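You operate a simulated robot arm through the tools that you are given. There is no shell and no other tool. Be economical: measure what you need, move in short steps, check, and stop when the job is done.

You run a simulated two-armed robot. Do the job below in one go: nothing can be reset, and whatever is moved stays where it is left.

JOB
Hold the large purple bowl on the top of the fridge steady with one hand, lift the yellow scrubber out of it with the other and set it down on the top of the fridge.

It is judged by the outcome, as a careful person would: the job done as asked, and still so three seconds after it is handed in. It fails if anything else is knocked over, pushed out of place, dropped, spilled or broken.

ROBOT AND FRAMES
Two 7-joint arms with two-finger parallel grippers on one trunk, on a base that drives. Base frame: it is fixed to the floor where the robot stands at the start and does not move with it; the origin is under the middle of the robot, x ahead of it, y to its left, z up. Units: mm, degrees, N and s.
The left shoulder is at the start at [50, 165, 1205], the right one opposite. With the tool pointing down near the work surface each hand reaches from about 220 to 700 mm from the robot's upright axis, wherever it stands, measured 20 degrees to its own side. Places, roughly: top of the fridge [700, -200, 900]. Payload 3.91 kg a hand.
The tool frame of a hand sits at the grasp point between the pads (the TCP): z along the fingers, y along the line on which they close. The tips reach 30 mm beyond it. The gripper opens to 110 mm. The fingers are 20 mm wide and 10 mm thick; the gripper's body (48 by 112 mm) begins 55 mm behind the TCP.
Orientation is that of the tool frame in the base frame, as [roll, pitch, yaw] about the fixed x, y, z axes, in that order (R = Rz(yaw) Ry(pitch) Rx(roll)). With the fingers straight down and closing along the base's y, the tool's x points along the base's -x, its y along +y and its z along -z.

CONTROLS
- The arms move only by the tool servo_tool. It takes "left_plan", "right_plan" or both (then of equal length, played together; a hand with none holds still); each is a list of rows, each a list of 3 entries, a list of its own where there are three numbers: the finger opening in mm, from 0 to 110, then the shift along the base's x, y, z in mm, then the turn, a rotation vector about the base's x, y, z in degrees. In form: [[claw, [dx, dy, dz], [wx, wy, wz]], ...]. A call has 1 to 20 rows; each row shifts and turns the commanded pose from where the row before left it. Rows are played at 5 a second. More than 50 mm and 8.6 degrees between two rows, or a gripper value outside its range, and nothing of the call is played. A pose out of reach is approached as far as the arm can. The call stops where the force on the tool passes 40 N (or 10 N more than at its start, if that is more) or the arm is blocked; 0.2 s more then pass. The fingers move at their own pace (about 45 mm/s each) and stop on an object; they squeeze with about 42 N. The grip force told is the motor's: it shows also when the fingers shut on nothing. Time passes only in rows, and 0.2 s behind the last, so rows that do not move let the fingers close. The reply holds the time, the measured pose of the TCP, the force on the tool along the base axes, the opening and the grip force, in the units named above and with some noise, with the torque about the TCP (base axes, N m) and any sound that the robot's microphone picked up, and new pictures: "views" is both (left out), scene, wrist or none (wrist: the cameras of the hands that moved).
- Cameras (640 x 400 px; columns grow to the right, rows downward): "scene" is now at [113.6, -25, 1380.1]; the picture's right is [-0.28, -0.96, 0.00], its down [-0.50, 0.15, -0.85] and it looks along [0.82, -0.24, -0.52] (base axes); focal length 274 px, centre (320, 200). "left" rides on the left gripper at [72, -17, -103] in its tool frame; the picture's right is [0.23, 0.97, 0.00], its down [-0.76, 0.18, -0.62] and it looks along [-0.61, 0.14, 0.78] (tool axes); focal length 222 px, centre (320, 200). "right" rides on the right gripper at [72, 17, -103] in its tool frame; the picture's right is [-0.23, 0.97, 0.00], its down [-0.76, -0.18, -0.62] and it looks along [-0.61, -0.14, 0.78] (tool axes); focal length 222 px, centre (320, 200). There is no depth. A picture from a camera that has moved, and an enlarged one, comes with that camera's place and axes in the base frame and with its lens.
- lift_body(by): slides the trunk up (or, below 0, down) by that many mm; the arms and the scene camera ride with it, the base frame stays. It gives what a move gives, with no picture.
- base_move(legs): drives the robot by 1 to 6 legs, each [ahead, left, turn to the left] in mm, mm and degrees, along the robot's own axes; the way and the turn of a leg run together, so that a leg with both is an arc; at most 1500 mm and 180 degrees a leg. The arms and the cameras ride along, it lands a little off, and it stops where it bumps. It gives what a move gives, and a new picture of the scene camera.
- head_to(pan, tilt): turns the head with the scene camera to pan (to the left, within 80 degrees either way) and tilt (down, from -29 to 69), counted from straight ahead of the robot. It gives what a move gives, and a new picture of the scene camera.
- inspect(camera, box): a new picture of the part [left, top, right, bottom] of that camera's present view, enlarged. The clock stands still meanwhile.
- finish_job(): hands the job in; it is judged then, once.

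Work in short steps. Places have to be worked out from the pictures, the camera data and where the tool is seen: move nearer, look again, correct. Check each grasp and each placing, and mend what went wrong. You have 120 turns and 260 pictures in all, those below and enlarged ones among them. Open the grippers and draw the arms clear of the work before you hand the job in, unless the task says otherwise; then end with one line.

The tools are called as name(argument=value, ...) on one line, values as JSON. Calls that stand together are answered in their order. servo_tool: Moves the arms, as the interface text tells. Its arguments: {"type":"object","properties":{"left_plan":{"type":"array"},"right_plan":{"type":"array"},"views":{"type":"string","enum":["both","scene","wrist","none"]}},"required":[]} The other tools are called the same way: lift_body (by) slides the trunk up or down; base_move (legs) drives the base; head_to (pan, tilt) turns the head that bears the scene camera; inspect (camera, box) takes an enlarged picture of a part of a camera's view; finish_job () hands the job in.

At the start:

```text
time: 0.0
left_ee_pos: [346.4, 64.2, 1236.0]
left_ee_rot: [-180.0, 0.0, -179.9]
left_force: [0.1, 0.3, -0.6]
left_ft_torque: [0.0, -0.03, 0.0]
left_grip_width: 110.1
left_grasp_force: 0.0
right_ee_pos: [369.7, -270.7, 1219.2]
right_ee_rot: [179.9, 0.0, 179.9]
right_force: [-0.2, 0.3, 0.7]
right_ft_torque: [-0.01, 0.0, -0.02]
right_grip_width: 110.0
right_grasp_force: 0.1
trunk travel left (down, up): [-425.0, 78.0]
robot x, y, heading: [-0.9, 2.1, 0.1]
head pan, tilt: [-16.3, 31.3]
```

scene: 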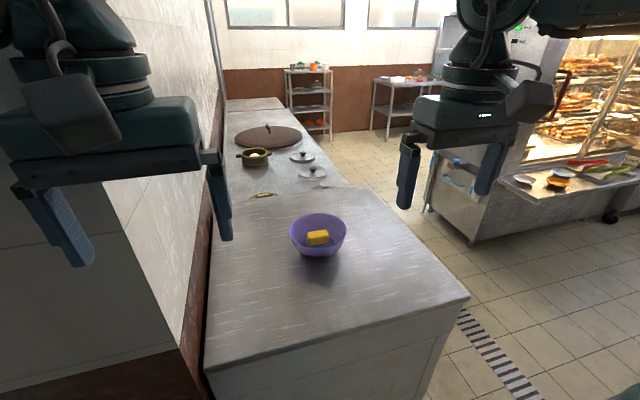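
right: 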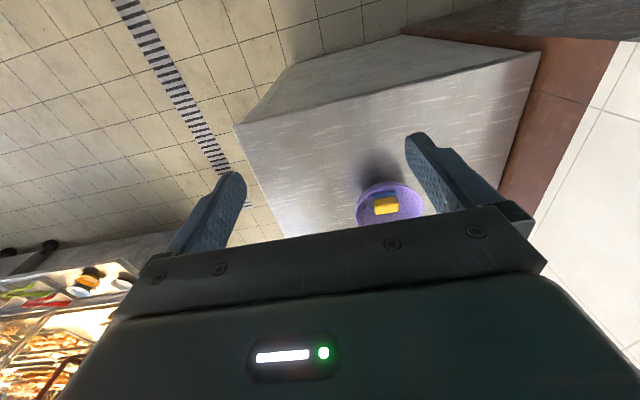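
left: 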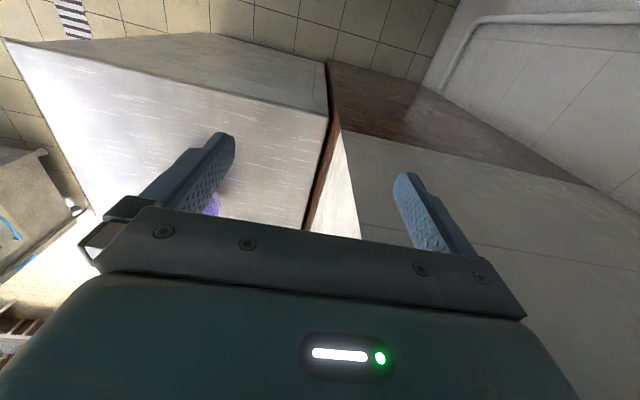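

The bowl appears to be near [655, -180] on the fridge, with the scrubber inside. I'll take a closer look to measure it.

inspect(camera="scene", box=[260, 190, 380, 275])

inspect(camera="right", box=[320, 150, 460, 240])

```text
4.71 times, centred on (320, 232) of scene
camera zoom: at [113.6, -25.0, 1380.1], right [-0.28, -0.96, 0.0], down [-0.5, 0.15, -0.85], along [0.82, -0.24, -0.52], focal length 1290 px, centre (320, 47)
```

zoom: 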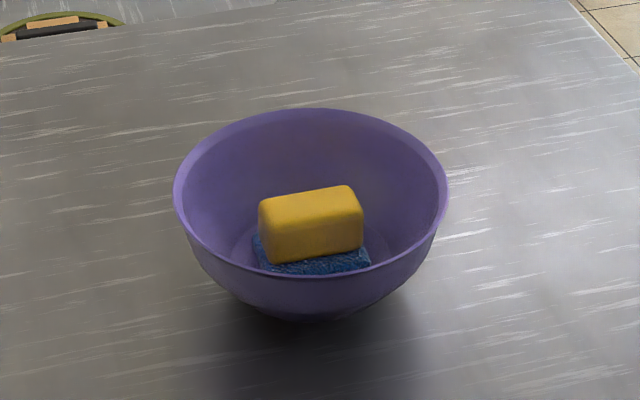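

```text
4.44 times, centred on (390, 195) of right
camera zoom: at [296.5, -253.5, 1323.9], right [0.23, 0.97, 0.0], down [0.76, -0.18, 0.62], along [0.61, -0.14, -0.78], focal length 987 px, centre (9, 222)
```

zoom: 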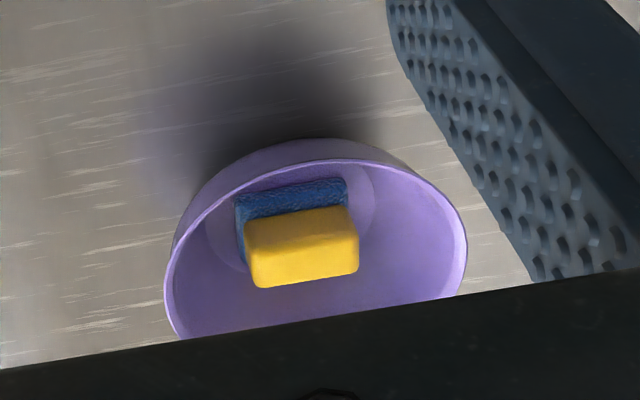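

Triangulating gives bowl rim centre ≈ [657, -180, 948] with R≈75, scrubber top ≈ [659, -178, 938] and fridge top ≈ 886. There is a tall wall at y>100, x>375 beside the left arm, so I'll shift right and a little ahead to bring the bowl straight in front of both arms.

base_move(legs=[[0, -190, 0], [90, 0, 0]])

head_to(pan=0, tilt=40)

```text
time: 2.9
left_ee_pos: [379.3, -125.5, 1238.6]
left_ee_rot: [179.8, 0.3, -178.8]
left_force: [-0.3, -0.1, -0.4]
left_ft_torque: [0.01, 0.0, 0.01]
left_grip_width: 110.0
left_grasp_force: 0.0
right_ee_pos: [402.7, -460.6, 1223.8]
right_ee_rot: [179.8, 0.6, -179.4]
right_force: [0.5, 0.0, -0.4]
right_ft_torque: [0.01, -0.01, -0.02]
right_grip_width: 110.0
right_grasp_force: 0.1
trunk travel left (down, up): [-425.0, 78.0]
robot x, y, heading: [39.6, -188.8, 0.9]
head pan, tilt: [-16.3, 31.3]
stopped in leg 2: the robot was blocked; the commanded pose is now the measured one
camera scene: at [142.4, -218.5, 1381.8], right [-0.27, -0.96, -0.01], down [-0.49, 0.14, -0.86], along [0.83, -0.23, -0.51], focal length 274 px, centre (320, 200)
```

scene: 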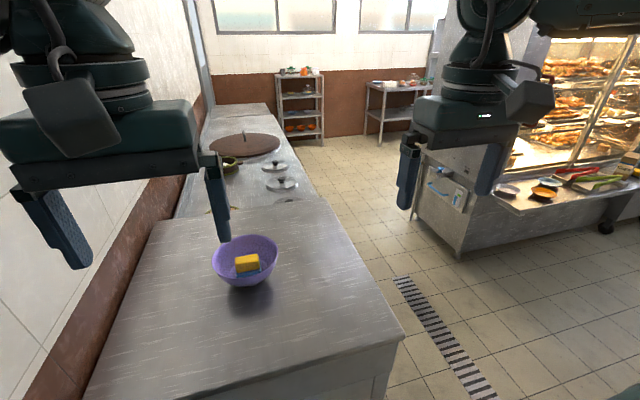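

```text
time: 3.6
left_ee_pos: [379.3, -123.7, 1238.4]
left_ee_rot: [179.9, 0.2, -178.8]
left_force: [-1.0, -0.9, -0.1]
left_ft_torque: [0.0, 0.01, 0.02]
left_grip_width: 110.0
left_grasp_force: 0.1
right_ee_pos: [402.3, -459.3, 1223.4]
right_ee_rot: [179.9, 0.7, -179.3]
right_force: [0.4, -0.2, 0.3]
right_ft_torque: [0.0, 0.03, 0.01]
right_grip_width: 109.9
right_grasp_force: 0.0
trunk travel left (down, up): [-425.0, 78.0]
robot x, y, heading: [45.6, -189.2, 0.5]
head pan, tilt: [0.0, 40.0]
camera scene: at [140.1, -192.6, 1368.4], right [0.01, -1.0, 0.0], down [-0.63, 0.0, -0.78], along [0.78, 0.01, -0.63], focal length 274 px, centre (320, 200)
```

scene: 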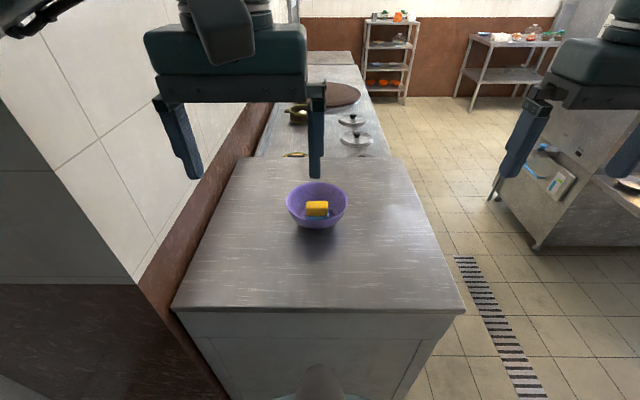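

The base touched the fridge front and the bowl did not visibly move. I'll back off slightly so no contact remains, and then check the view.

base_move(legs=[[-12, 0, 0]])

inspect(camera="scene", box=[260, 165, 380, 240])

```text
time: 4.4
left_ee_pos: [376.5, -123.1, 1234.9]
left_ee_rot: [-180.0, -0.3, -179.0]
left_force: [-0.1, 0.4, -0.8]
left_ft_torque: [0.01, -0.03, -0.01]
left_grip_width: 110.0
left_grasp_force: 0.1
right_ee_pos: [400.9, -458.7, 1221.1]
right_ee_rot: [179.9, 0.3, -179.6]
right_force: [0.1, 0.1, -0.7]
right_ft_torque: [-0.01, -0.02, 0.02]
right_grip_width: 109.9
right_grasp_force: 0.1
trunk travel left (down, up): [-425.0, 78.0]
robot x, y, heading: [30.5, -191.2, 0.6]
head pan, tilt: [0.0, 40.0]
camera scene: at [140.3, -190.9, 1367.4], right [0.01, -1.0, 0.0], down [-0.64, -0.01, -0.77], along [0.77, 0.01, -0.64], focal length 274 px, centre (320, 200)
```

scene: 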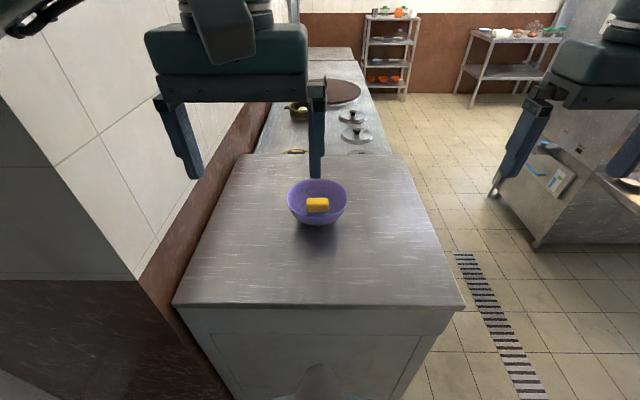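

```text
5.33 times, centred on (320, 202) of scene
camera zoom: at [140.3, -190.9, 1367.4], right [0.01, -1.0, 0.0], down [-0.64, -0.01, -0.77], along [0.77, 0.01, -0.64], focal length 1462 px, centre (320, 187)
```

zoom: 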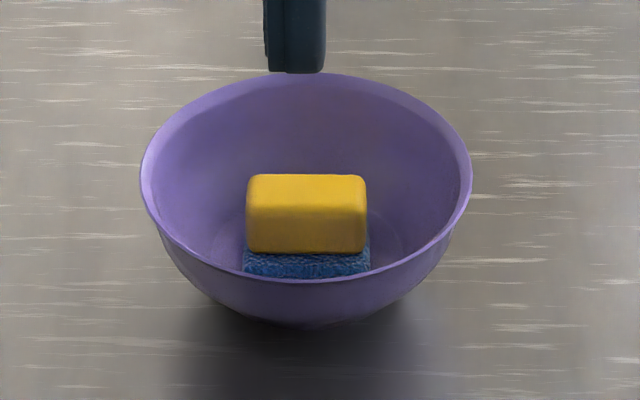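

The scrubber's long side (~55 mm) lies along y, so the right hand should close along x. I'll turn the right hand 90° (camera side away from the left arm) while approaching from above.

servo_tool(right_plan=[[110, [20, 15, 0], [0, 0, 8.2]], [110, [20, 15, 0], [0, 0, 8.2]], [110, [20, 15, 0], [0, 0, 8.2]], [110, [20, 15, 0], [0, 0, 8.2]], [110, [20, 15, 0], [0, 0, 8.2]], [110, [20, 15, -5], [0, 0, 8.2]], [110, [20, 15, -5], [0, 0, 8.2]], [110, [20, 15, -5], [0, 0, 8.2]], [110, [20, 15, -5], [0, 0, 8.2]], [110, [20, 15, -5], [0, 0, 8.2]], [110, [20, 15, -5], [0, 0, 8.0]]])

```text
time: 6.8
left_ee_pos: [376.4, -122.1, 1235.2]
left_ee_rot: [-180.0, -0.4, -179.0]
left_force: [0.1, 0.8, -0.8]
left_ft_torque: [0.01, 0.0, -0.04]
left_grip_width: 110.2
left_grasp_force: 0.0
right_ee_pos: [307.8, -273.1, 1159.9]
right_ee_rot: [-179.4, 0.0, -90.0]
right_force: [-0.8, -0.2, 0.5]
right_ft_torque: [0.03, 0.0, 0.04]
right_grip_width: 110.0
right_grasp_force: 0.1
right hand out of reach, approached as far as the arm can: row 6, 7, 8, 9, 10, 11
trunk travel left (down, up): [-425.0, 78.0]
robot x, y, heading: [32.6, -193.6, 0.4]
head pan, tilt: [0.0, 40.0]
camera scene: at [140.3, -190.5, 1367.3], right [0.01, -1.0, 0.0], down [-0.64, -0.01, -0.77], along [0.77, 0.01, -0.64], focal length 274 px, centre (320, 200)
camera right: at [289.9, -346.4, 1264.1], right [-0.97, 0.23, -0.01], down [0.17, 0.76, 0.63], along [0.15, 0.61, -0.78], focal length 222 px, centre (320, 200)
```

scene: 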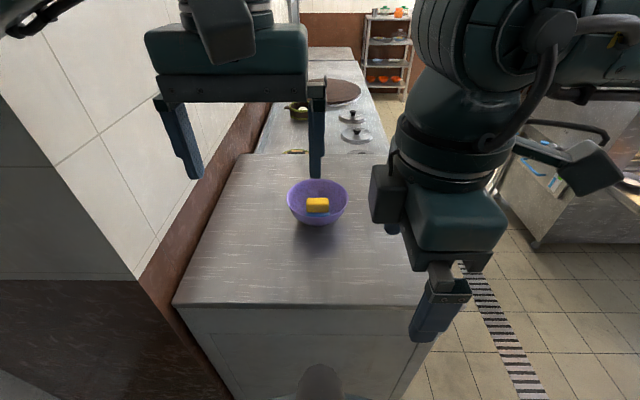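
right: 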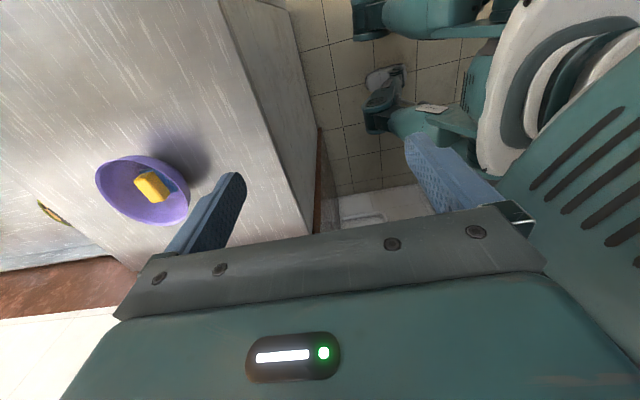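

The reach failed with that turn at this height. I'll step forward and down from here to see whether the pose becomes reachable nearer the work height.

servo_tool(right_plan=[[110, [40, 0, -10], [0, 0, 0]], [110, [40, 0, -10], [0, 0, 0]], [110, [40, 0, -10], [0, 0, 0]], [110, [40, 0, -10], [0, 0, 0]]], views="scene")

```text
time: 7.8
left_ee_pos: [377.2, -122.2, 1234.4]
left_ee_rot: [-179.9, -0.2, -178.9]
left_force: [-0.1, 0.0, 0.9]
left_ft_torque: [0.03, 0.03, 0.0]
left_grip_width: 109.8
left_grasp_force: 0.1
right_ee_pos: [305.3, -272.5, 1153.4]
right_ee_rot: [-179.7, 0.0, -89.7]
right_force: [0.1, -0.4, -0.3]
right_ft_torque: [0.02, 0.0, 0.03]
right_grip_width: 109.6
right_grasp_force: 0.0
right hand out of reach, approached as far as the arm can: row 1, 2, 3, 4
trunk travel left (down, up): [-425.0, 78.0]
robot x, y, heading: [36.9, -190.0, 0.8]
head pan, tilt: [0.0, 40.0]
camera scene: at [140.3, -190.4, 1367.3], right [0.01, -1.0, 0.0], down [-0.64, -0.01, -0.77], along [0.77, 0.01, -0.64], focal length 274 px, centre (320, 200)
```

scene: 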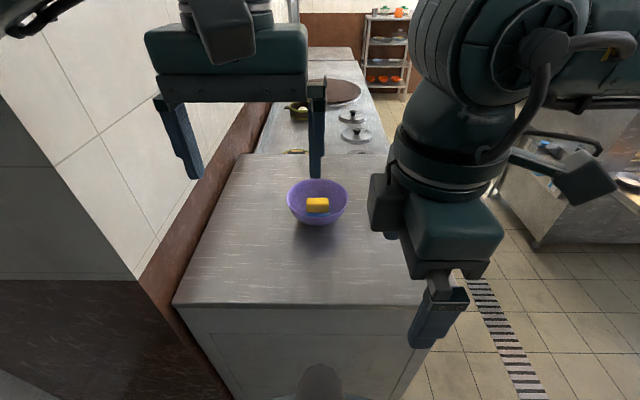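

The pose stays unreachable. I'll undo the turn and pull back to find a feasible configuration again.

servo_tool(right_plan=[[110, [-20, -15, 0], [0, 0, -8.2]], [110, [-20, -15, 0], [0, 0, -8.2]], [110, [-20, -15, 0], [0, 0, -8.2]], [110, [-20, -15, 0], [0, 0, -8.2]], [110, [-20, -15, 0], [0, 0, -8.2]], [110, [-20, -15, 0], [0, 0, -8.2]]], views="none")

```text
time: 9.2
left_ee_pos: [377.4, -122.5, 1235.0]
left_ee_rot: [180.0, -0.2, -178.9]
left_force: [0.0, 0.4, -0.7]
left_ft_torque: [0.01, -0.01, -0.02]
left_grip_width: 110.1
left_grasp_force: 0.0
right_ee_pos: [219.1, -344.9, 1183.8]
right_ee_rot: [-179.5, 0.7, -137.5]
right_force: [13.8, -6.1, 1.7]
right_ft_torque: [0.25, 0.53, -0.27]
right_grip_width: 103.0
right_grasp_force: 0.1
right hand out of reach, approached as far as the arm can: row 4, 5, 6
trunk travel left (down, up): [-425.0, 78.0]
robot x, y, heading: [30.9, -187.4, 0.6]
head pan, tilt: [0.0, 40.0]
stopped in row 6 (right hand): the force on the tool passed its limit at 44 N (the readings are from after the stop); the commanded pose is now the measured one
```

The commanded pose follows the measured one, so the hand touched the robot's own body. I'll move it forward away from the trunk while turning back.

servo_tool(right_plan=[[110, [25, -15, 0], [0, 0, 0]], [110, [35, -15, 0], [0, 0, 0]], [110, [35, -15, 0], [0, 0, -6]], [110, [35, -15, 0], [0, 0, -6]], [110, [30, -15, 0], [0, 0, -8]], [110, [20, -15, 0], [0, 0, -8]], [110, [20, 0, 0], [0, 0, -8]], [110, [20, 0, 0], [0, 0, -7]]])

```text
time: 11.0
left_ee_pos: [376.2, -122.6, 1235.8]
left_ee_rot: [-179.9, -0.2, -179.0]
left_force: [0.1, 0.1, -1.0]
left_ft_torque: [0.01, -0.02, 0.03]
left_grip_width: 110.4
left_grasp_force: 0.0
right_ee_pos: [439.5, -435.2, 1185.0]
right_ee_rot: [-179.8, 0.6, 179.4]
right_force: [0.0, -0.1, -0.6]
right_ft_torque: [-0.05, 0.0, 0.01]
right_grip_width: 109.9
right_grasp_force: 0.1
trunk travel left (down, up): [-425.0, 78.0]
robot x, y, heading: [35.1, -188.0, 0.7]
head pan, tilt: [0.0, 40.0]
camera scene: at [140.4, -190.3, 1367.3], right [0.01, -1.0, 0.0], down [-0.64, -0.01, -0.77], along [0.77, 0.01, -0.64], focal length 274 px, centre (320, 200)
camera right: at [365.0, -417.5, 1287.8], right [0.24, 0.97, 0.0], down [0.75, -0.18, 0.63], along [0.61, -0.15, -0.77], focal length 222 px, centre (320, 200)
```

scene: 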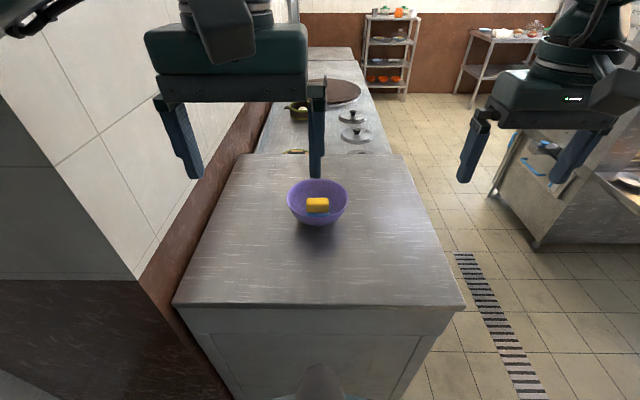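
right: 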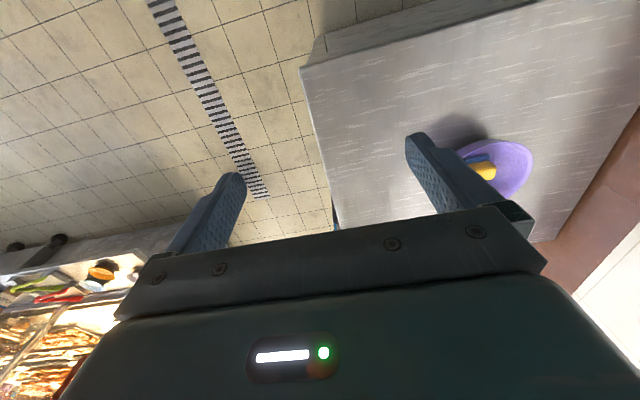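

Feasible again. Now I'll advance the right hand towards the scrubber at the current yaw and see what reach there is at a lower height.

servo_tool(right_plan=[[110, [20, 25, -10], [0, 0, 0]], [110, [20, 25, -10], [0, 0, 0]], [110, [20, 25, -10], [0, 0, 0]], [110, [20, 25, -10], [0, 0, 0]], [110, [20, 25, -10], [0, 0, 0]], [110, [20, 25, -10], [0, 0, 0]], [110, [20, 25, -10], [0, 0, 0]], [110, [20, 25, -10], [0, 0, 0]]])

```text
time: 12.8
left_ee_pos: [377.2, -121.8, 1234.8]
left_ee_rot: [180.0, -0.3, -179.0]
left_force: [1.0, 0.0, -1.2]
left_ft_torque: [-0.01, 0.0, 0.0]
left_grip_width: 109.8
left_grasp_force: 0.0
right_ee_pos: [519.2, -335.8, 1105.0]
right_ee_rot: [-179.7, 0.7, 179.5]
right_force: [1.4, 0.4, -0.2]
right_ft_torque: [-0.01, 0.01, 0.01]
right_grip_width: 110.1
right_grasp_force: 0.0
right hand out of reach, approached as far as the arm can: row 5, 6, 7, 8
trunk travel left (down, up): [-425.0, 78.0]
robot x, y, heading: [31.4, -188.3, 0.9]
head pan, tilt: [0.0, 40.0]
camera scene: at [140.4, -190.3, 1367.3], right [0.01, -1.0, 0.0], down [-0.64, -0.01, -0.77], along [0.77, 0.01, -0.64], focal length 274 px, centre (320, 200)
camera right: at [445.1, -318.1, 1208.6], right [0.24, 0.97, 0.0], down [0.75, -0.18, 0.63], along [0.61, -0.15, -0.77], focal length 222 px, centre (320, 200)
```

scene: 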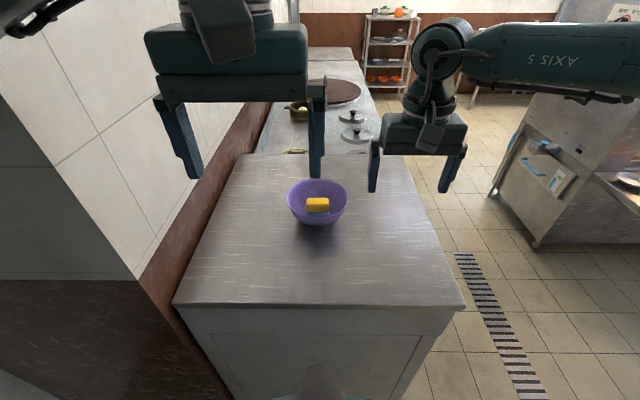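
right: 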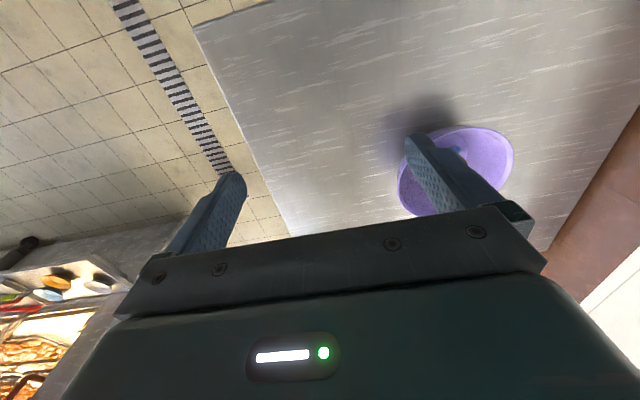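

Reach is limited at this height; hands reach farther lower relative to the shoulder. I'll raise the trunk fully, so the work lies lower relative to the shoulders.

lift_body(by=77)

servo_tool(right_plan=[[110, [15, 15, -30], [0, 0, 0]], [110, [15, 15, -30], [0, 0, 0]], [110, [20, 15, -20], [0, 0, 0]], [110, [20, 15, -20], [0, 0, 0]], [110, [20, 15, 0], [0, 0, 0]], [110, [20, 15, 0], [0, 0, 0]]])

```text
time: 13.9
left_ee_pos: [376.5, -120.8, 1313.6]
left_ee_rot: [-179.9, -0.2, -179.0]
left_force: [-0.1, -0.1, 0.0]
left_ft_torque: [0.03, 0.0, 0.02]
left_grip_width: 109.9
left_grasp_force: 0.1
right_ee_pos: [518.7, -335.4, 1182.7]
right_ee_rot: [-179.8, 0.6, 179.5]
right_force: [-0.1, 0.5, 0.8]
right_ft_torque: [0.0, 0.01, -0.04]
right_grip_width: 110.0
right_grasp_force: 0.0
trunk travel left (down, up): [-502.0, 1.0]
robot x, y, heading: [33.4, -192.5, 0.6]
head pan, tilt: [0.0, 40.0]
```

```text
time: 15.3
left_ee_pos: [377.0, -120.8, 1311.6]
left_ee_rot: [-180.0, -0.3, -178.9]
left_force: [0.3, 0.1, -0.2]
left_ft_torque: [0.03, -0.03, -0.01]
left_grip_width: 110.1
left_grasp_force: 0.1
right_ee_pos: [527.1, -356.7, 1110.8]
right_ee_rot: [-179.8, 0.8, 179.5]
right_force: [-0.1, -0.1, 0.2]
right_ft_torque: [0.01, -0.03, 0.0]
right_grip_width: 110.1
right_grasp_force: 0.1
right hand out of reach, approached as far as the arm can: row 1, 2, 3, 4, 5, 6
trunk travel left (down, up): [-502.0, 1.0]
robot x, y, heading: [32.5, -186.6, 0.6]
head pan, tilt: [0.0, 40.0]
camera scene: at [140.4, -189.4, 1444.3], right [0.01, -1.0, 0.0], down [-0.64, -0.01, -0.77], along [0.77, 0.01, -0.64], focal length 274 px, centre (320, 200)
camera right: at [453.7, -339.0, 1214.9], right [0.24, 0.97, 0.0], down [0.75, -0.18, 0.63], along [0.61, -0.15, -0.77], focal length 222 px, centre (320, 200)
```

scene: 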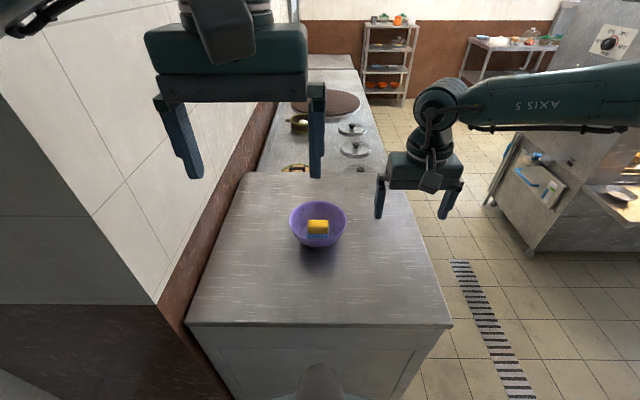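
right: 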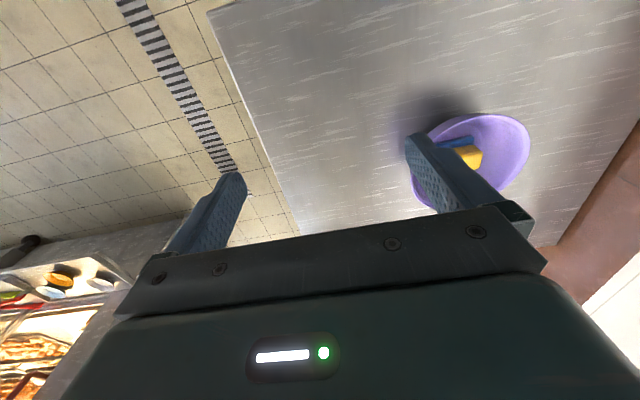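

The right arm's reach seems limited by its elbow posture rather than length. I'll look at the arm with the head.

head_to(pan=-50, tilt=20)

head_to(pan=60, tilt=20)

```text
time: 16.5
left_ee_pos: [374.3, -120.8, 1311.6]
left_ee_rot: [-180.0, -0.3, -179.0]
left_force: [0.2, 0.8, -0.3]
left_ft_torque: [0.0, -0.03, 0.0]
left_grip_width: 110.2
left_grasp_force: 0.2
right_ee_pos: [527.3, -355.9, 1111.7]
right_ee_rot: [-179.8, 0.7, 179.5]
right_force: [-0.4, -1.0, 0.6]
right_ft_torque: [0.01, 0.02, 0.02]
right_grip_width: 110.0
right_grasp_force: 0.0
trunk travel left (down, up): [-502.0, 1.0]
robot x, y, heading: [32.8, -188.8, 0.8]
head pan, tilt: [-50.0, 20.0]
camera scene: at [115.9, -261.0, 1475.5], right [-0.76, -0.65, 0.0], down [-0.22, 0.26, -0.94], along [0.61, -0.71, -0.34], focal length 274 px, centre (320, 200)
```

scene: 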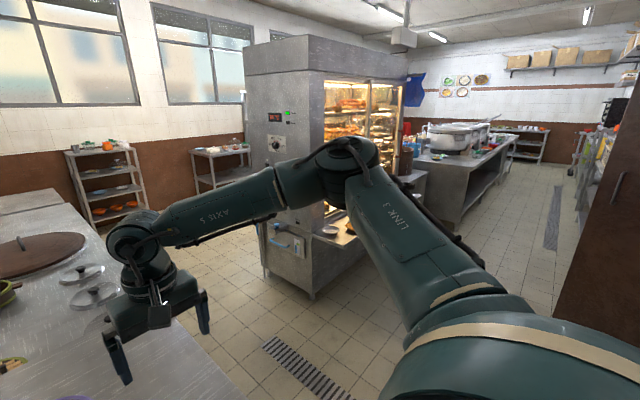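

```text
time: 18.4
left_ee_pos: [375.3, -121.2, 1311.1]
left_ee_rot: [-180.0, -0.2, -179.1]
left_force: [0.6, -0.5, 0.8]
left_ft_torque: [0.02, -0.01, 0.03]
left_grip_width: 110.0
left_grasp_force: 0.1
right_ee_pos: [527.4, -356.3, 1111.8]
right_ee_rot: [-179.8, 0.6, 179.5]
right_force: [1.0, 0.3, 0.4]
right_ft_torque: [0.02, 0.02, -0.02]
right_grip_width: 110.1
right_grasp_force: 0.0
trunk travel left (down, up): [-502.0, 1.0]
robot x, y, heading: [35.6, -192.7, 0.7]
head pan, tilt: [60.0, 20.0]
camera scene: at [101.0, -109.2, 1475.5], right [0.87, -0.49, 0.0], down [-0.16, -0.3, -0.94], along [0.46, 0.82, -0.34], focal length 274 px, centre (320, 200)
```

scene: 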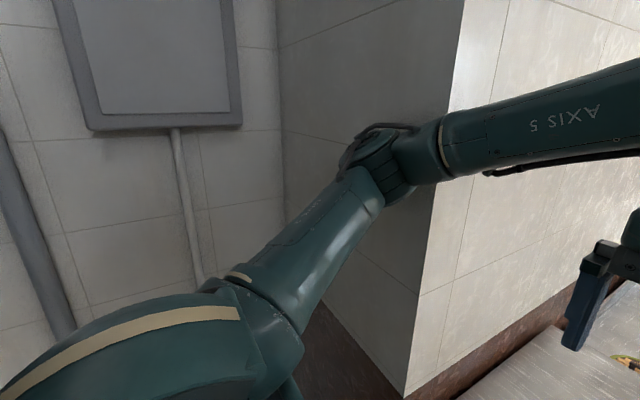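

Both arms are bent with elbows out, so it is a wrist limit; turning the right hand the other way should free it. I'll turn the head back and test a −yaw turn.

head_to(pan=0, tilt=42)

servo_tool(right_plan=[[110, [0, 0, 0], [0, 0, -8.2]], [110, [0, 0, 0], [0, 0, -8.2]], [110, [0, 0, 0], [0, 0, -8.2]], [110, [0, 0, 0], [0, 0, -8.2]], [110, [0, 0, 0], [0, 0, -8.2]], [110, [0, 0, 0], [0, 0, -8.2]], [110, [0, 0, 0], [0, 0, -8.2]], [110, [0, 0, 0], [0, 0, -8.2]], [110, [0, 0, 0], [0, 0, -8.2]], [110, [0, 0, 0], [0, 0, -8.2]], [110, [0, 0, 0], [0, 0, -7.5]], [110, [20, 0, 0], [0, 0, 0]], [110, [20, 0, 0], [0, 0, 0]], [110, [20, 10, 0], [0, 0, 0]]])

```text
time: 19.7
left_ee_pos: [376.5, -121.9, 1312.0]
left_ee_rot: [-179.9, -0.2, -179.0]
left_force: [-0.1, -1.1, 0.9]
left_ft_torque: [0.02, 0.03, -0.02]
left_grip_width: 110.2
left_grasp_force: 0.3
right_ee_pos: [526.6, -357.5, 1111.1]
right_ee_rot: [-179.7, 0.7, 179.5]
right_force: [-0.1, 0.6, -0.4]
right_ft_torque: [0.04, 0.0, 0.0]
right_grip_width: 110.0
right_grasp_force: 0.0
trunk travel left (down, up): [-502.0, 1.0]
robot x, y, heading: [32.8, -188.3, 0.5]
head pan, tilt: [0.0, 42.0]
camera scene: at [139.0, -189.4, 1441.3], right [0.01, -1.0, 0.0], down [-0.67, -0.01, -0.75], along [0.75, 0.01, -0.67], focal length 274 px, centre (320, 200)
```

scene: 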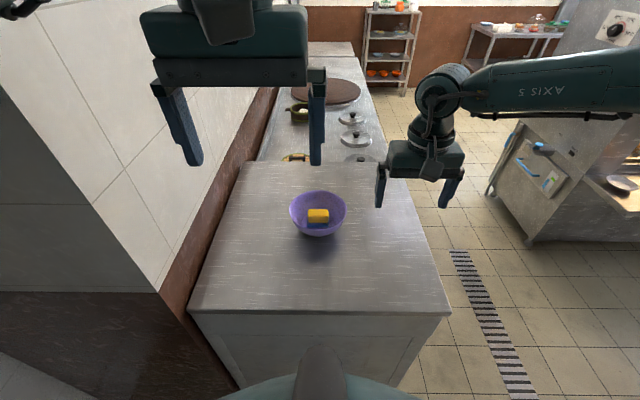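

```text
time: 22.7
left_ee_pos: [375.7, -121.4, 1311.6]
left_ee_rot: [-179.9, -0.4, -179.0]
left_force: [0.4, -0.1, -0.9]
left_ft_torque: [-0.01, 0.02, 0.0]
left_grip_width: 109.8
left_grasp_force: 0.1
right_ee_pos: [548.7, -377.9, 1120.9]
right_ee_rot: [-179.9, 0.3, 90.0]
right_force: [-0.1, 0.1, 1.1]
right_ft_torque: [-0.01, 0.01, -0.02]
right_grip_width: 109.6
right_grasp_force: 0.1
right hand out of reach, approached as far as the arm can: row 12, 13, 14
trunk travel left (down, up): [-502.0, 1.0]
robot x, y, heading: [32.3, -191.3, 0.7]
head pan, tilt: [0.0, 42.0]
camera scene: at [139.0, -189.4, 1441.3], right [0.01, -1.0, 0.0], down [-0.67, -0.01, -0.75], along [0.75, 0.01, -0.67], focal length 274 px, centre (320, 200)
camera right: at [566.2, -304.6, 1225.4], right [0.97, -0.23, 0.0], down [-0.18, -0.76, 0.63], along [-0.14, -0.61, -0.78], focal length 222 px, centre (320, 200)
```

scene: 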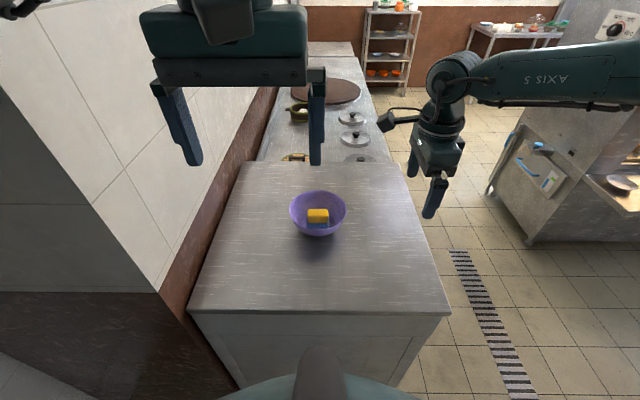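
right: 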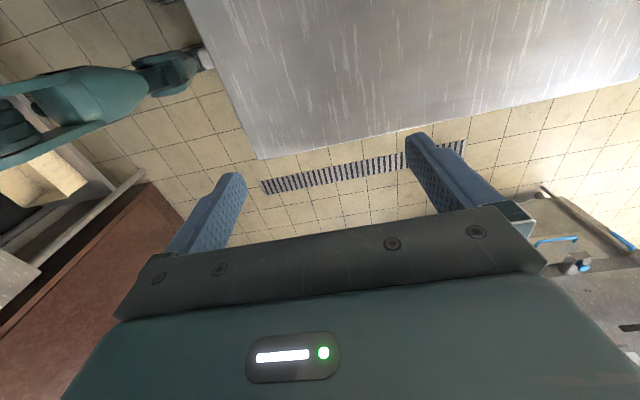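

The turn works but forward reach at this height is still capped. I'll descend beside the bowl and test forward reach at lower height.

servo_tool(right_plan=[[110, [0, 0, -30], [0, 0, 0]], [110, [0, 0, -30], [0, 0, 0]], [110, [0, 0, -30], [0, 0, 0]], [110, [0, 0, -20], [0, 0, 0]], [110, [15, 0, 0], [0, 0, 0]], [110, [15, 0, 0], [0, 0, 0]], [110, [15, 0, 0], [0, 0, 0]], [110, [15, 0, 0], [0, 0, 0]]], views="none")

```text
time: 24.5
left_ee_pos: [376.4, -121.6, 1311.3]
left_ee_rot: [-180.0, -0.2, -178.9]
left_force: [-0.7, 0.1, -0.3]
left_ft_torque: [-0.01, -0.02, 0.04]
left_grip_width: 110.1
left_grasp_force: 0.1
right_ee_pos: [553.6, -425.3, 1050.3]
right_ee_rot: [-179.9, 0.4, 89.9]
right_force: [0.0, -0.6, 0.1]
right_ft_torque: [-0.03, -0.01, -0.01]
right_grip_width: 110.1
right_grasp_force: 0.0
right hand out of reach, approached as far as the arm can: row 1, 2, 3, 4, 5, 6, 7, 8
trunk travel left (down, up): [-502.0, 1.0]
robot x, y, heading: [32.8, -193.0, 0.8]
head pan, tilt: [0.0, 42.0]
```

I'll test how the reach varies outward with small steps.

servo_tool(right_plan=[[110, [0, -15, 0], [0, 0, 0]], [110, [0, -15, 0], [0, 0, 0]], [110, [10, -5, -10], [0, 0, 0]], [110, [10, -5, -10], [0, 0, 0]], [110, [10, -5, -10], [0, 0, 0]], [110, [10, -5, -10], [0, 0, 0]], [110, [10, 0, -10], [0, 0, 0]], [110, [10, 0, -10], [0, 0, 0]]], views="none")

```text
time: 26.3
left_ee_pos: [376.1, -121.7, 1311.6]
left_ee_rot: [-179.9, -0.3, -179.0]
left_force: [-0.7, -0.6, -0.2]
left_ft_torque: [0.0, 0.03, 0.02]
left_grip_width: 110.0
left_grasp_force: 0.1
right_ee_pos: [570.2, -492.7, 1019.6]
right_ee_rot: [-180.0, 0.4, 90.0]
right_force: [1.0, -0.2, 0.5]
right_ft_torque: [-0.02, -0.02, -0.01]
right_grip_width: 109.9
right_grasp_force: 0.1
right hand out of reach, approached as far as the arm can: row 4, 5, 6, 7, 8
trunk travel left (down, up): [-502.0, 1.0]
robot x, y, heading: [34.3, -190.2, 0.4]
head pan, tilt: [0.0, 42.0]
```

Let me look at the arm posture now, to see which joint limits it.

head_to(pan=-50, tilt=25)

```text
time: 27.5
left_ee_pos: [376.6, -121.2, 1310.8]
left_ee_rot: [-179.9, -0.2, -179.0]
left_force: [-0.3, -0.7, -0.8]
left_ft_torque: [-0.01, 0.0, -0.01]
left_grip_width: 110.2
left_grasp_force: 0.0
right_ee_pos: [568.9, -492.4, 1020.1]
right_ee_rot: [179.9, 0.4, 90.0]
right_force: [-1.0, -0.2, -0.1]
right_ft_torque: [-0.01, -0.02, -0.03]
right_grip_width: 110.0
right_grasp_force: 0.1
trunk travel left (down, up): [-502.0, 1.0]
robot x, y, heading: [32.2, -190.5, 0.6]
head pan, tilt: [-50.0, 25.0]
camera scene: at [115.3, -260.1, 1467.4], right [-0.76, -0.65, 0.0], down [-0.27, 0.32, -0.91], along [0.59, -0.69, -0.42], focal length 274 px, centre (320, 200)
```

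scene: 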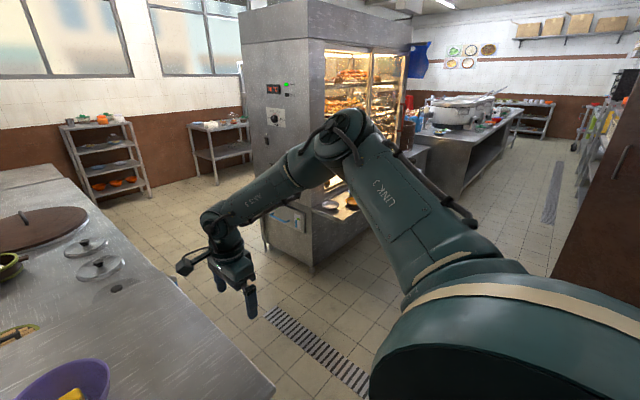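

The elbow is stuck high. I'll bring the hand back and low in the free aisle right of the fridge so the elbow drops, and then reach forward from there.

servo_tool(right_plan=[[110, [-30, -20, 0], [0, 0, 0]], [110, [-30, -20, 0], [0, 0, 0]], [110, [-30, -20, -10], [0, 0, 0]], [110, [-30, -20, -30], [0, 0, 0]], [110, [-30, -10, -40], [0, 0, 0]], [110, [-20, 0, -40], [0, 0, 0]], [110, [0, 0, -40], [0, 0, 0]], [110, [0, 0, -40], [0, 0, 0]], [110, [0, 0, -40], [0, 0, 0]]], views="scene")

```text
refused: row 5 steps farther than a row can; nothing moved
```

One row was slightly too long; I'll send it again shortened.

servo_tool(right_plan=[[110, [-30, -20, 0], [0, 0, 0]], [110, [-30, -20, 0], [0, 0, 0]], [110, [-30, -20, -10], [0, 0, 0]], [110, [-30, -20, -30], [0, 0, 0]], [110, [-25, -10, -35], [0, 0, 0]], [110, [-20, 0, -40], [0, 0, 0]], [110, [0, 0, -40], [0, 0, 0]], [110, [0, 0, -40], [0, 0, 0]], [110, [0, 0, -40], [0, 0, 0]]], views="scene")

```text
time: 29.5
left_ee_pos: [375.3, -121.2, 1310.7]
left_ee_rot: [180.0, -0.3, -179.1]
left_force: [0.3, 0.6, -0.3]
left_ft_torque: [-0.02, 0.04, 0.02]
left_grip_width: 110.0
left_grasp_force: 0.1
right_ee_pos: [406.6, -590.8, 886.1]
right_ee_rot: [-180.0, 0.4, 90.0]
right_force: [0.5, -0.7, 0.5]
right_ft_torque: [0.03, -0.01, -0.01]
right_grip_width: 110.3
right_grasp_force: 0.0
right hand out of reach, approached as far as the arm can: row 7, 8, 9
trunk travel left (down, up): [-502.0, 1.0]
robot x, y, heading: [34.1, -190.6, 0.6]
head pan, tilt: [-50.0, 25.0]
camera scene: at [115.2, -260.4, 1467.4], right [-0.76, -0.65, 0.0], down [-0.27, 0.32, -0.91], along [0.59, -0.69, -0.42], focal length 274 px, centre (320, 200)
```

scene: 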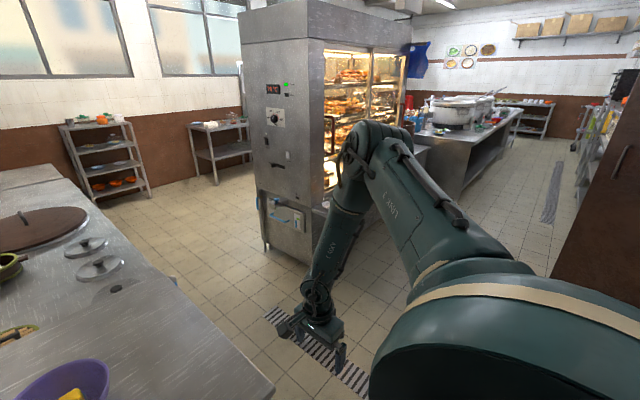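

I'll turn the hand back to its original yaw, return the trunk to its starting height, and test outward low reach in the documented configuration.

servo_tool(right_plan=[[110, [0, 0, 30], [0, 0, 8.2]], [110, [0, 0, 30], [0, 0, 8.2]], [110, [0, 0, 30], [0, 0, 8.2]], [110, [0, 0, 30], [0, 0, 8.2]], [110, [0, 0, 30], [0, 0, 8.2]], [110, [0, 5, 30], [0, 0, 8.2]], [110, [0, 5, 30], [0, 0, 8.2]], [110, [0, 10, 0], [0, 0, 8.2]], [110, [0, 10, 0], [0, 0, 8.2]], [110, [0, 10, 0], [0, 0, 8.2]], [110, [0, 10, 0], [0, 0, 8]]], views="none")

lift_body(by=-77)

servo_tool(right_plan=[[110, [20, 20, 0], [0, 0, 0]], [110, [20, 20, 0], [0, 0, 0]], [110, [20, 20, 0], [0, 0, 0]], [110, [20, 20, 0], [0, 0, 0]], [110, [25, 10, 0], [0, 0, 0]], [110, [25, 10, 0], [0, 0, 0]], [110, [25, 5, 0], [0, 0, 0]], [110, [25, 5, 0], [0, 0, 0]]], views="scene")

```text
time: 31.9
left_ee_pos: [376.5, -121.8, 1311.3]
left_ee_rot: [180.0, -0.3, -179.0]
left_force: [-0.3, 0.1, 0.5]
left_ft_torque: [-0.05, 0.03, 0.02]
left_grip_width: 109.7
left_grasp_force: 0.1
right_ee_pos: [404.5, -541.9, 1096.2]
right_ee_rot: [-179.9, 0.6, -179.8]
right_force: [0.2, 0.6, -0.9]
right_ft_torque: [-0.03, 0.02, 0.02]
right_grip_width: 110.2
right_grasp_force: 0.0
trunk travel left (down, up): [-502.0, 1.0]
robot x, y, heading: [34.2, -192.2, 0.5]
head pan, tilt: [-50.0, 25.0]
```

```text
time: 33.0
left_ee_pos: [376.0, -122.9, 1233.8]
left_ee_rot: [-180.0, -0.3, -179.0]
left_force: [-0.9, 0.8, -0.4]
left_ft_torque: [0.0, -0.02, -0.02]
left_grip_width: 110.1
left_grasp_force: 0.0
right_ee_pos: [404.8, -541.4, 1019.5]
right_ee_rot: [-179.8, 0.6, -180.0]
right_force: [-0.9, 0.3, -0.8]
right_ft_torque: [-0.02, 0.0, 0.0]
right_grip_width: 109.9
right_grasp_force: 0.0
trunk travel left (down, up): [-425.0, 78.0]
robot x, y, heading: [33.0, -194.0, 0.6]
head pan, tilt: [-50.0, 25.0]
```

```text
time: 34.8
left_ee_pos: [376.0, -120.9, 1234.6]
left_ee_rot: [180.0, -0.3, -179.0]
left_force: [-0.2, -0.5, -0.1]
left_ft_torque: [0.0, 0.01, -0.01]
left_grip_width: 109.8
left_grasp_force: 0.1
right_ee_pos: [583.2, -431.1, 1020.9]
right_ee_rot: [-179.9, 0.8, 180.0]
right_force: [-0.4, -0.5, 0.4]
right_ft_torque: [0.01, -0.01, -0.01]
right_grip_width: 110.0
right_grasp_force: 0.0
trunk travel left (down, up): [-425.0, 78.0]
robot x, y, heading: [36.4, -197.5, 0.7]
head pan, tilt: [-50.0, 25.0]
camera scene: at [115.2, -260.7, 1390.5], right [-0.76, -0.65, 0.0], down [-0.27, 0.32, -0.91], along [0.59, -0.69, -0.42], focal length 274 px, centre (320, 200)
```

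scene: 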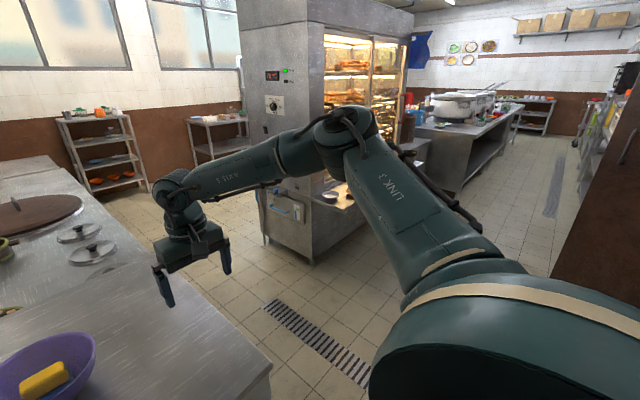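

Better: at this trunk height it reached [583, -431, 1021] without trouble. I'll continue toward the bowl while staying outside and above its rim.

servo_tool(right_plan=[[110, [10, 15, 5], [0, 0, 0]], [110, [10, 15, 5], [0, 0, 0]], [110, [10, 15, 5], [0, 0, 0]], [110, [10, 15, 5], [0, 0, 0]], [110, [10, 15, 0], [0, 0, 0]], [110, [10, 15, 0], [0, 0, 0]]], views="none")

```text
time: 36.2
left_ee_pos: [376.2, -121.2, 1235.7]
left_ee_rot: [179.9, -0.1, -179.0]
left_force: [-0.3, -0.4, 0.1]
left_ft_torque: [-0.03, 0.01, -0.01]
left_grip_width: 109.9
left_grasp_force: 0.1
right_ee_pos: [572.7, -397.4, 1059.6]
right_ee_rot: [-179.8, 0.9, 179.9]
right_force: [0.2, 0.2, -0.7]
right_ft_torque: [0.01, 0.0, -0.02]
right_grip_width: 110.3
right_grasp_force: 0.0
right hand out of reach, approached as far as the arm can: row 1, 2, 3, 4, 5, 6
trunk travel left (down, up): [-425.0, 78.0]
robot x, y, heading: [33.5, -189.7, 0.5]
head pan, tilt: [-50.0, 25.0]
```

I'll check whether reach really grows near the surface: back outward, lower, and then forward.

servo_tool(right_plan=[[110, [-5, -20, -15], [0, 0, 0]], [110, [0, -20, -20], [0, 0, 0]], [110, [0, 0, -30], [0, 0, 0]], [110, [0, 0, -30], [0, 0, 0]], [110, [0, 0, -15], [0, 0, 0]], [110, [15, 0, 0], [0, 0, 0]], [110, [15, 0, 0], [0, 0, 0]], [110, [15, 0, 0], [0, 0, 0]]], views="none")

```text
time: 38.0
left_ee_pos: [377.2, -121.2, 1235.0]
left_ee_rot: [-180.0, -0.2, -179.1]
left_force: [0.1, 0.2, -0.2]
left_ft_torque: [-0.02, 0.01, 0.02]
left_grip_width: 109.8
left_grasp_force: 0.0
right_ee_pos: [574.7, -458.6, 972.4]
right_ee_rot: [-179.8, 0.8, -180.0]
right_force: [0.5, 0.0, 0.1]
right_ft_torque: [0.0, 0.04, 0.02]
right_grip_width: 110.1
right_grasp_force: 0.0
right hand out of reach, approached as far as the arm can: row 4, 5, 6, 7, 8
trunk travel left (down, up): [-425.0, 78.0]
robot x, y, heading: [35.4, -195.3, 0.5]
head pan, tilt: [-50.0, 25.0]
```

Lower is worse, so the work should be higher relative to the shoulders: lower the trunk. First raise the right hand.

servo_tool(right_plan=[[110, [-20, 0, 40], [0, 0, 0]], [110, [-20, 0, 40], [0, 0, 0]], [110, [-20, 0, 40], [0, 0, 0]], [110, [-20, 0, 40], [0, 0, 0]], [110, [-20, 0, 40], [0, 0, 0]], [110, [0, 0, 40], [0, 0, 0]]], views="none")

lift_body(by=-170)

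head_to(pan=-25, tilt=25)

```text
time: 39.4
left_ee_pos: [377.1, -122.0, 1235.3]
left_ee_rot: [179.9, -0.2, -178.9]
left_force: [0.1, 0.0, 0.7]
left_ft_torque: [-0.03, 0.01, 0.01]
left_grip_width: 109.8
left_grasp_force: 0.0
right_ee_pos: [473.2, -458.6, 1212.3]
right_ee_rot: [-179.8, 0.6, -180.0]
right_force: [-0.4, -0.1, 0.5]
right_ft_torque: [-0.02, -0.04, -0.01]
right_grip_width: 110.2
right_grasp_force: 0.0
trunk travel left (down, up): [-425.0, 78.0]
robot x, y, heading: [33.9, -191.6, 0.4]
head pan, tilt: [-50.0, 25.0]
```

```text
time: 41.4
left_ee_pos: [376.0, -121.6, 1064.1]
left_ee_rot: [-180.0, -0.3, -179.0]
left_force: [0.3, -0.1, -1.0]
left_ft_torque: [-0.02, -0.01, -0.01]
left_grip_width: 110.0
left_grasp_force: 0.0
right_ee_pos: [473.6, -458.1, 1040.4]
right_ee_rot: [-179.8, 0.7, 180.0]
right_force: [0.1, 0.1, -0.3]
right_ft_torque: [-0.02, -0.01, -0.01]
right_grip_width: 110.1
right_grasp_force: 0.1
trunk travel left (down, up): [-255.0, 248.0]
robot x, y, heading: [29.7, -193.3, 0.7]
head pan, tilt: [-50.0, 25.0]
```

```text
time: 42.2
left_ee_pos: [376.2, -122.2, 1064.0]
left_ee_rot: [180.0, -0.3, -179.0]
left_force: [0.1, 0.1, 0.6]
left_ft_torque: [-0.02, 0.02, -0.01]
left_grip_width: 110.3
left_grasp_force: 0.2
right_ee_pos: [472.9, -458.2, 1040.9]
right_ee_rot: [-179.7, 0.8, 179.9]
right_force: [-0.1, -0.3, 0.3]
right_ft_torque: [0.0, 0.03, 0.02]
right_grip_width: 110.1
right_grasp_force: 0.1
trunk travel left (down, up): [-255.0, 248.0]
robot x, y, heading: [31.4, -193.6, 0.5]
head pan, tilt: [-25.0, 25.0]
camera scene: at [138.9, -229.3, 1220.4], right [-0.41, -0.91, 0.0], down [-0.38, 0.18, -0.91], along [0.83, -0.38, -0.42], focal length 274 px, centre (320, 200)
```

scene: 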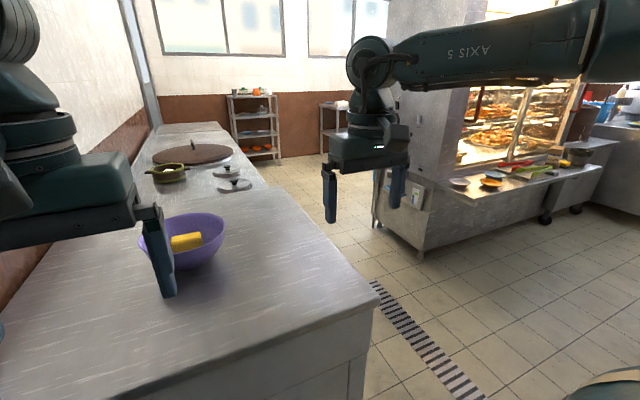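

Shoulders are now at about z 1035. Move the right hand forward and inward in steps.

servo_tool(right_plan=[[110, [20, 10, 0], [0, 0, 0]], [110, [20, 10, 0], [0, 0, 0]], [110, [20, 10, 0], [0, 0, 0]], [110, [20, 10, 0], [0, 0, 0]], [110, [20, 10, 0], [0, 0, 0]], [110, [20, 10, 0], [0, 0, 0]], [110, [15, 15, 0], [0, 0, 0]], [110, [15, 15, 0], [0, 0, 0]]], views="none")

```text
time: 44.0
left_ee_pos: [375.6, -121.4, 1065.2]
left_ee_rot: [179.9, -0.3, -178.9]
left_force: [0.6, -0.7, -1.0]
left_ft_torque: [-0.02, 0.02, -0.03]
left_grip_width: 109.7
left_grasp_force: 0.1
right_ee_pos: [569.5, -404.4, 1030.4]
right_ee_rot: [-179.8, 0.7, 180.0]
right_force: [0.6, 0.3, 0.2]
right_ft_torque: [0.0, -0.01, -0.01]
right_grip_width: 109.8
right_grasp_force: 0.1
right hand out of reach, approached as far as the arm can: row 5, 6, 7, 8
trunk travel left (down, up): [-255.0, 248.0]
robot x, y, heading: [32.7, -193.8, 0.8]
head pan, tilt: [-25.0, 25.0]
```

The limit looks nearly independent of height. I'll test tilting the fingers forward (about −y), which keeps the wrist nearer.

servo_tool(right_plan=[[110, [0, 0, 10], [0, -8, 0]], [110, [0, 0, 0], [0, -8, 0]], [110, [0, 0, 0], [0, -8, 0]], [110, [0, 0, 0], [0, -8, 0]], [110, [0, 0, 0], [0, -8, 0]], [110, [15, 15, 0], [0, 0, 0]], [110, [15, 15, 0], [0, 0, 0]], [110, [15, 15, 0], [0, 0, 0]], [110, [15, 15, 0], [0, 0, 0]]], views="scene")

```text
time: 46.0
left_ee_pos: [376.8, -121.9, 1065.2]
left_ee_rot: [-180.0, -0.1, -178.9]
left_force: [0.7, 0.1, -0.4]
left_ft_torque: [0.04, 0.03, 0.02]
left_grip_width: 110.0
left_grasp_force: 0.0
right_ee_pos: [629.7, -343.7, 1040.6]
right_ee_rot: [-179.7, 40.7, 179.9]
right_force: [-1.2, -0.4, 0.3]
right_ft_torque: [0.02, 0.01, 0.02]
right_grip_width: 110.0
right_grasp_force: 0.0
trunk travel left (down, up): [-255.0, 248.0]
robot x, y, heading: [34.2, -189.1, 0.7]
head pan, tilt: [-25.0, 25.0]
camera scene: at [139.2, -228.9, 1220.7], right [-0.41, -0.91, 0.0], down [-0.38, 0.18, -0.91], along [0.83, -0.37, -0.42], focal length 274 px, centre (320, 200)
```

scene: 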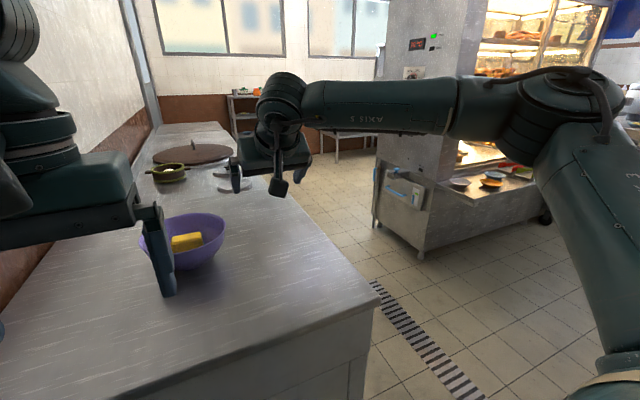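

Tilting 40° works well. I'll continue inward above the bowl at z≈1060.

servo_tool(right_plan=[[110, [5, 18, 5], [0, 0, 0]], [110, [5, 18, 5], [0, 0, 0]], [110, [5, 18, 5], [0, 0, 0]], [110, [5, 18, 5], [0, 0, 0]], [110, [0, 18, 0], [0, 0, 0]], [110, [0, 18, 0], [0, 0, 0]], [110, [0, 18, 0], [0, 0, 0]], [110, [0, 18, 0], [0, 0, 0]], [110, [0, 18, 0], [0, 0, 0]]])

```text
time: 48.0
left_ee_pos: [376.1, -122.4, 1065.2]
left_ee_rot: [180.0, -0.1, -179.0]
left_force: [-0.6, 0.7, -0.3]
left_ft_torque: [0.0, 0.02, -0.01]
left_grip_width: 109.8
left_grasp_force: 0.1
right_ee_pos: [629.5, -331.8, 1043.8]
right_ee_rot: [-179.9, 40.7, -180.0]
right_force: [0.7, 0.1, 0.3]
right_ft_torque: [-0.02, 0.0, -0.02]
right_grip_width: 110.0
right_grasp_force: 0.1
right hand out of reach, approached as far as the arm can: row 1, 2, 3, 4, 5, 6, 7, 8, 9
trunk travel left (down, up): [-255.0, 248.0]
robot x, y, heading: [35.0, -189.1, 0.5]
head pan, tilt: [-25.0, 25.0]
camera scene: at [139.2, -228.8, 1220.7], right [-0.41, -0.91, 0.0], down [-0.38, 0.18, -0.91], along [0.83, -0.37, -0.42], focal length 274 px, centre (320, 200)
camera right: at [507.0, -314.4, 1076.8], right [0.17, 0.97, 0.15], down [0.17, -0.18, 0.97], along [0.97, -0.14, -0.2], focal length 222 px, centre (320, 200)
```

scene: 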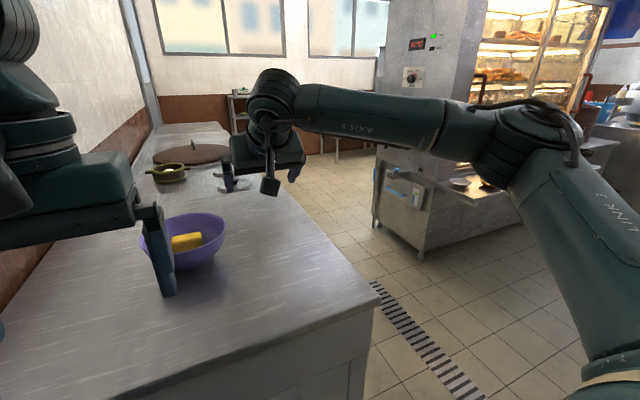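
right: 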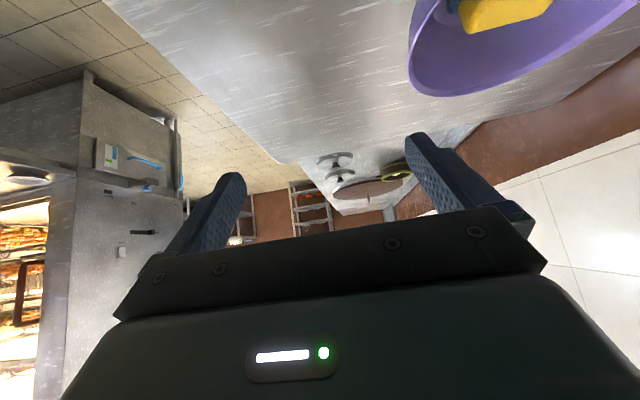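

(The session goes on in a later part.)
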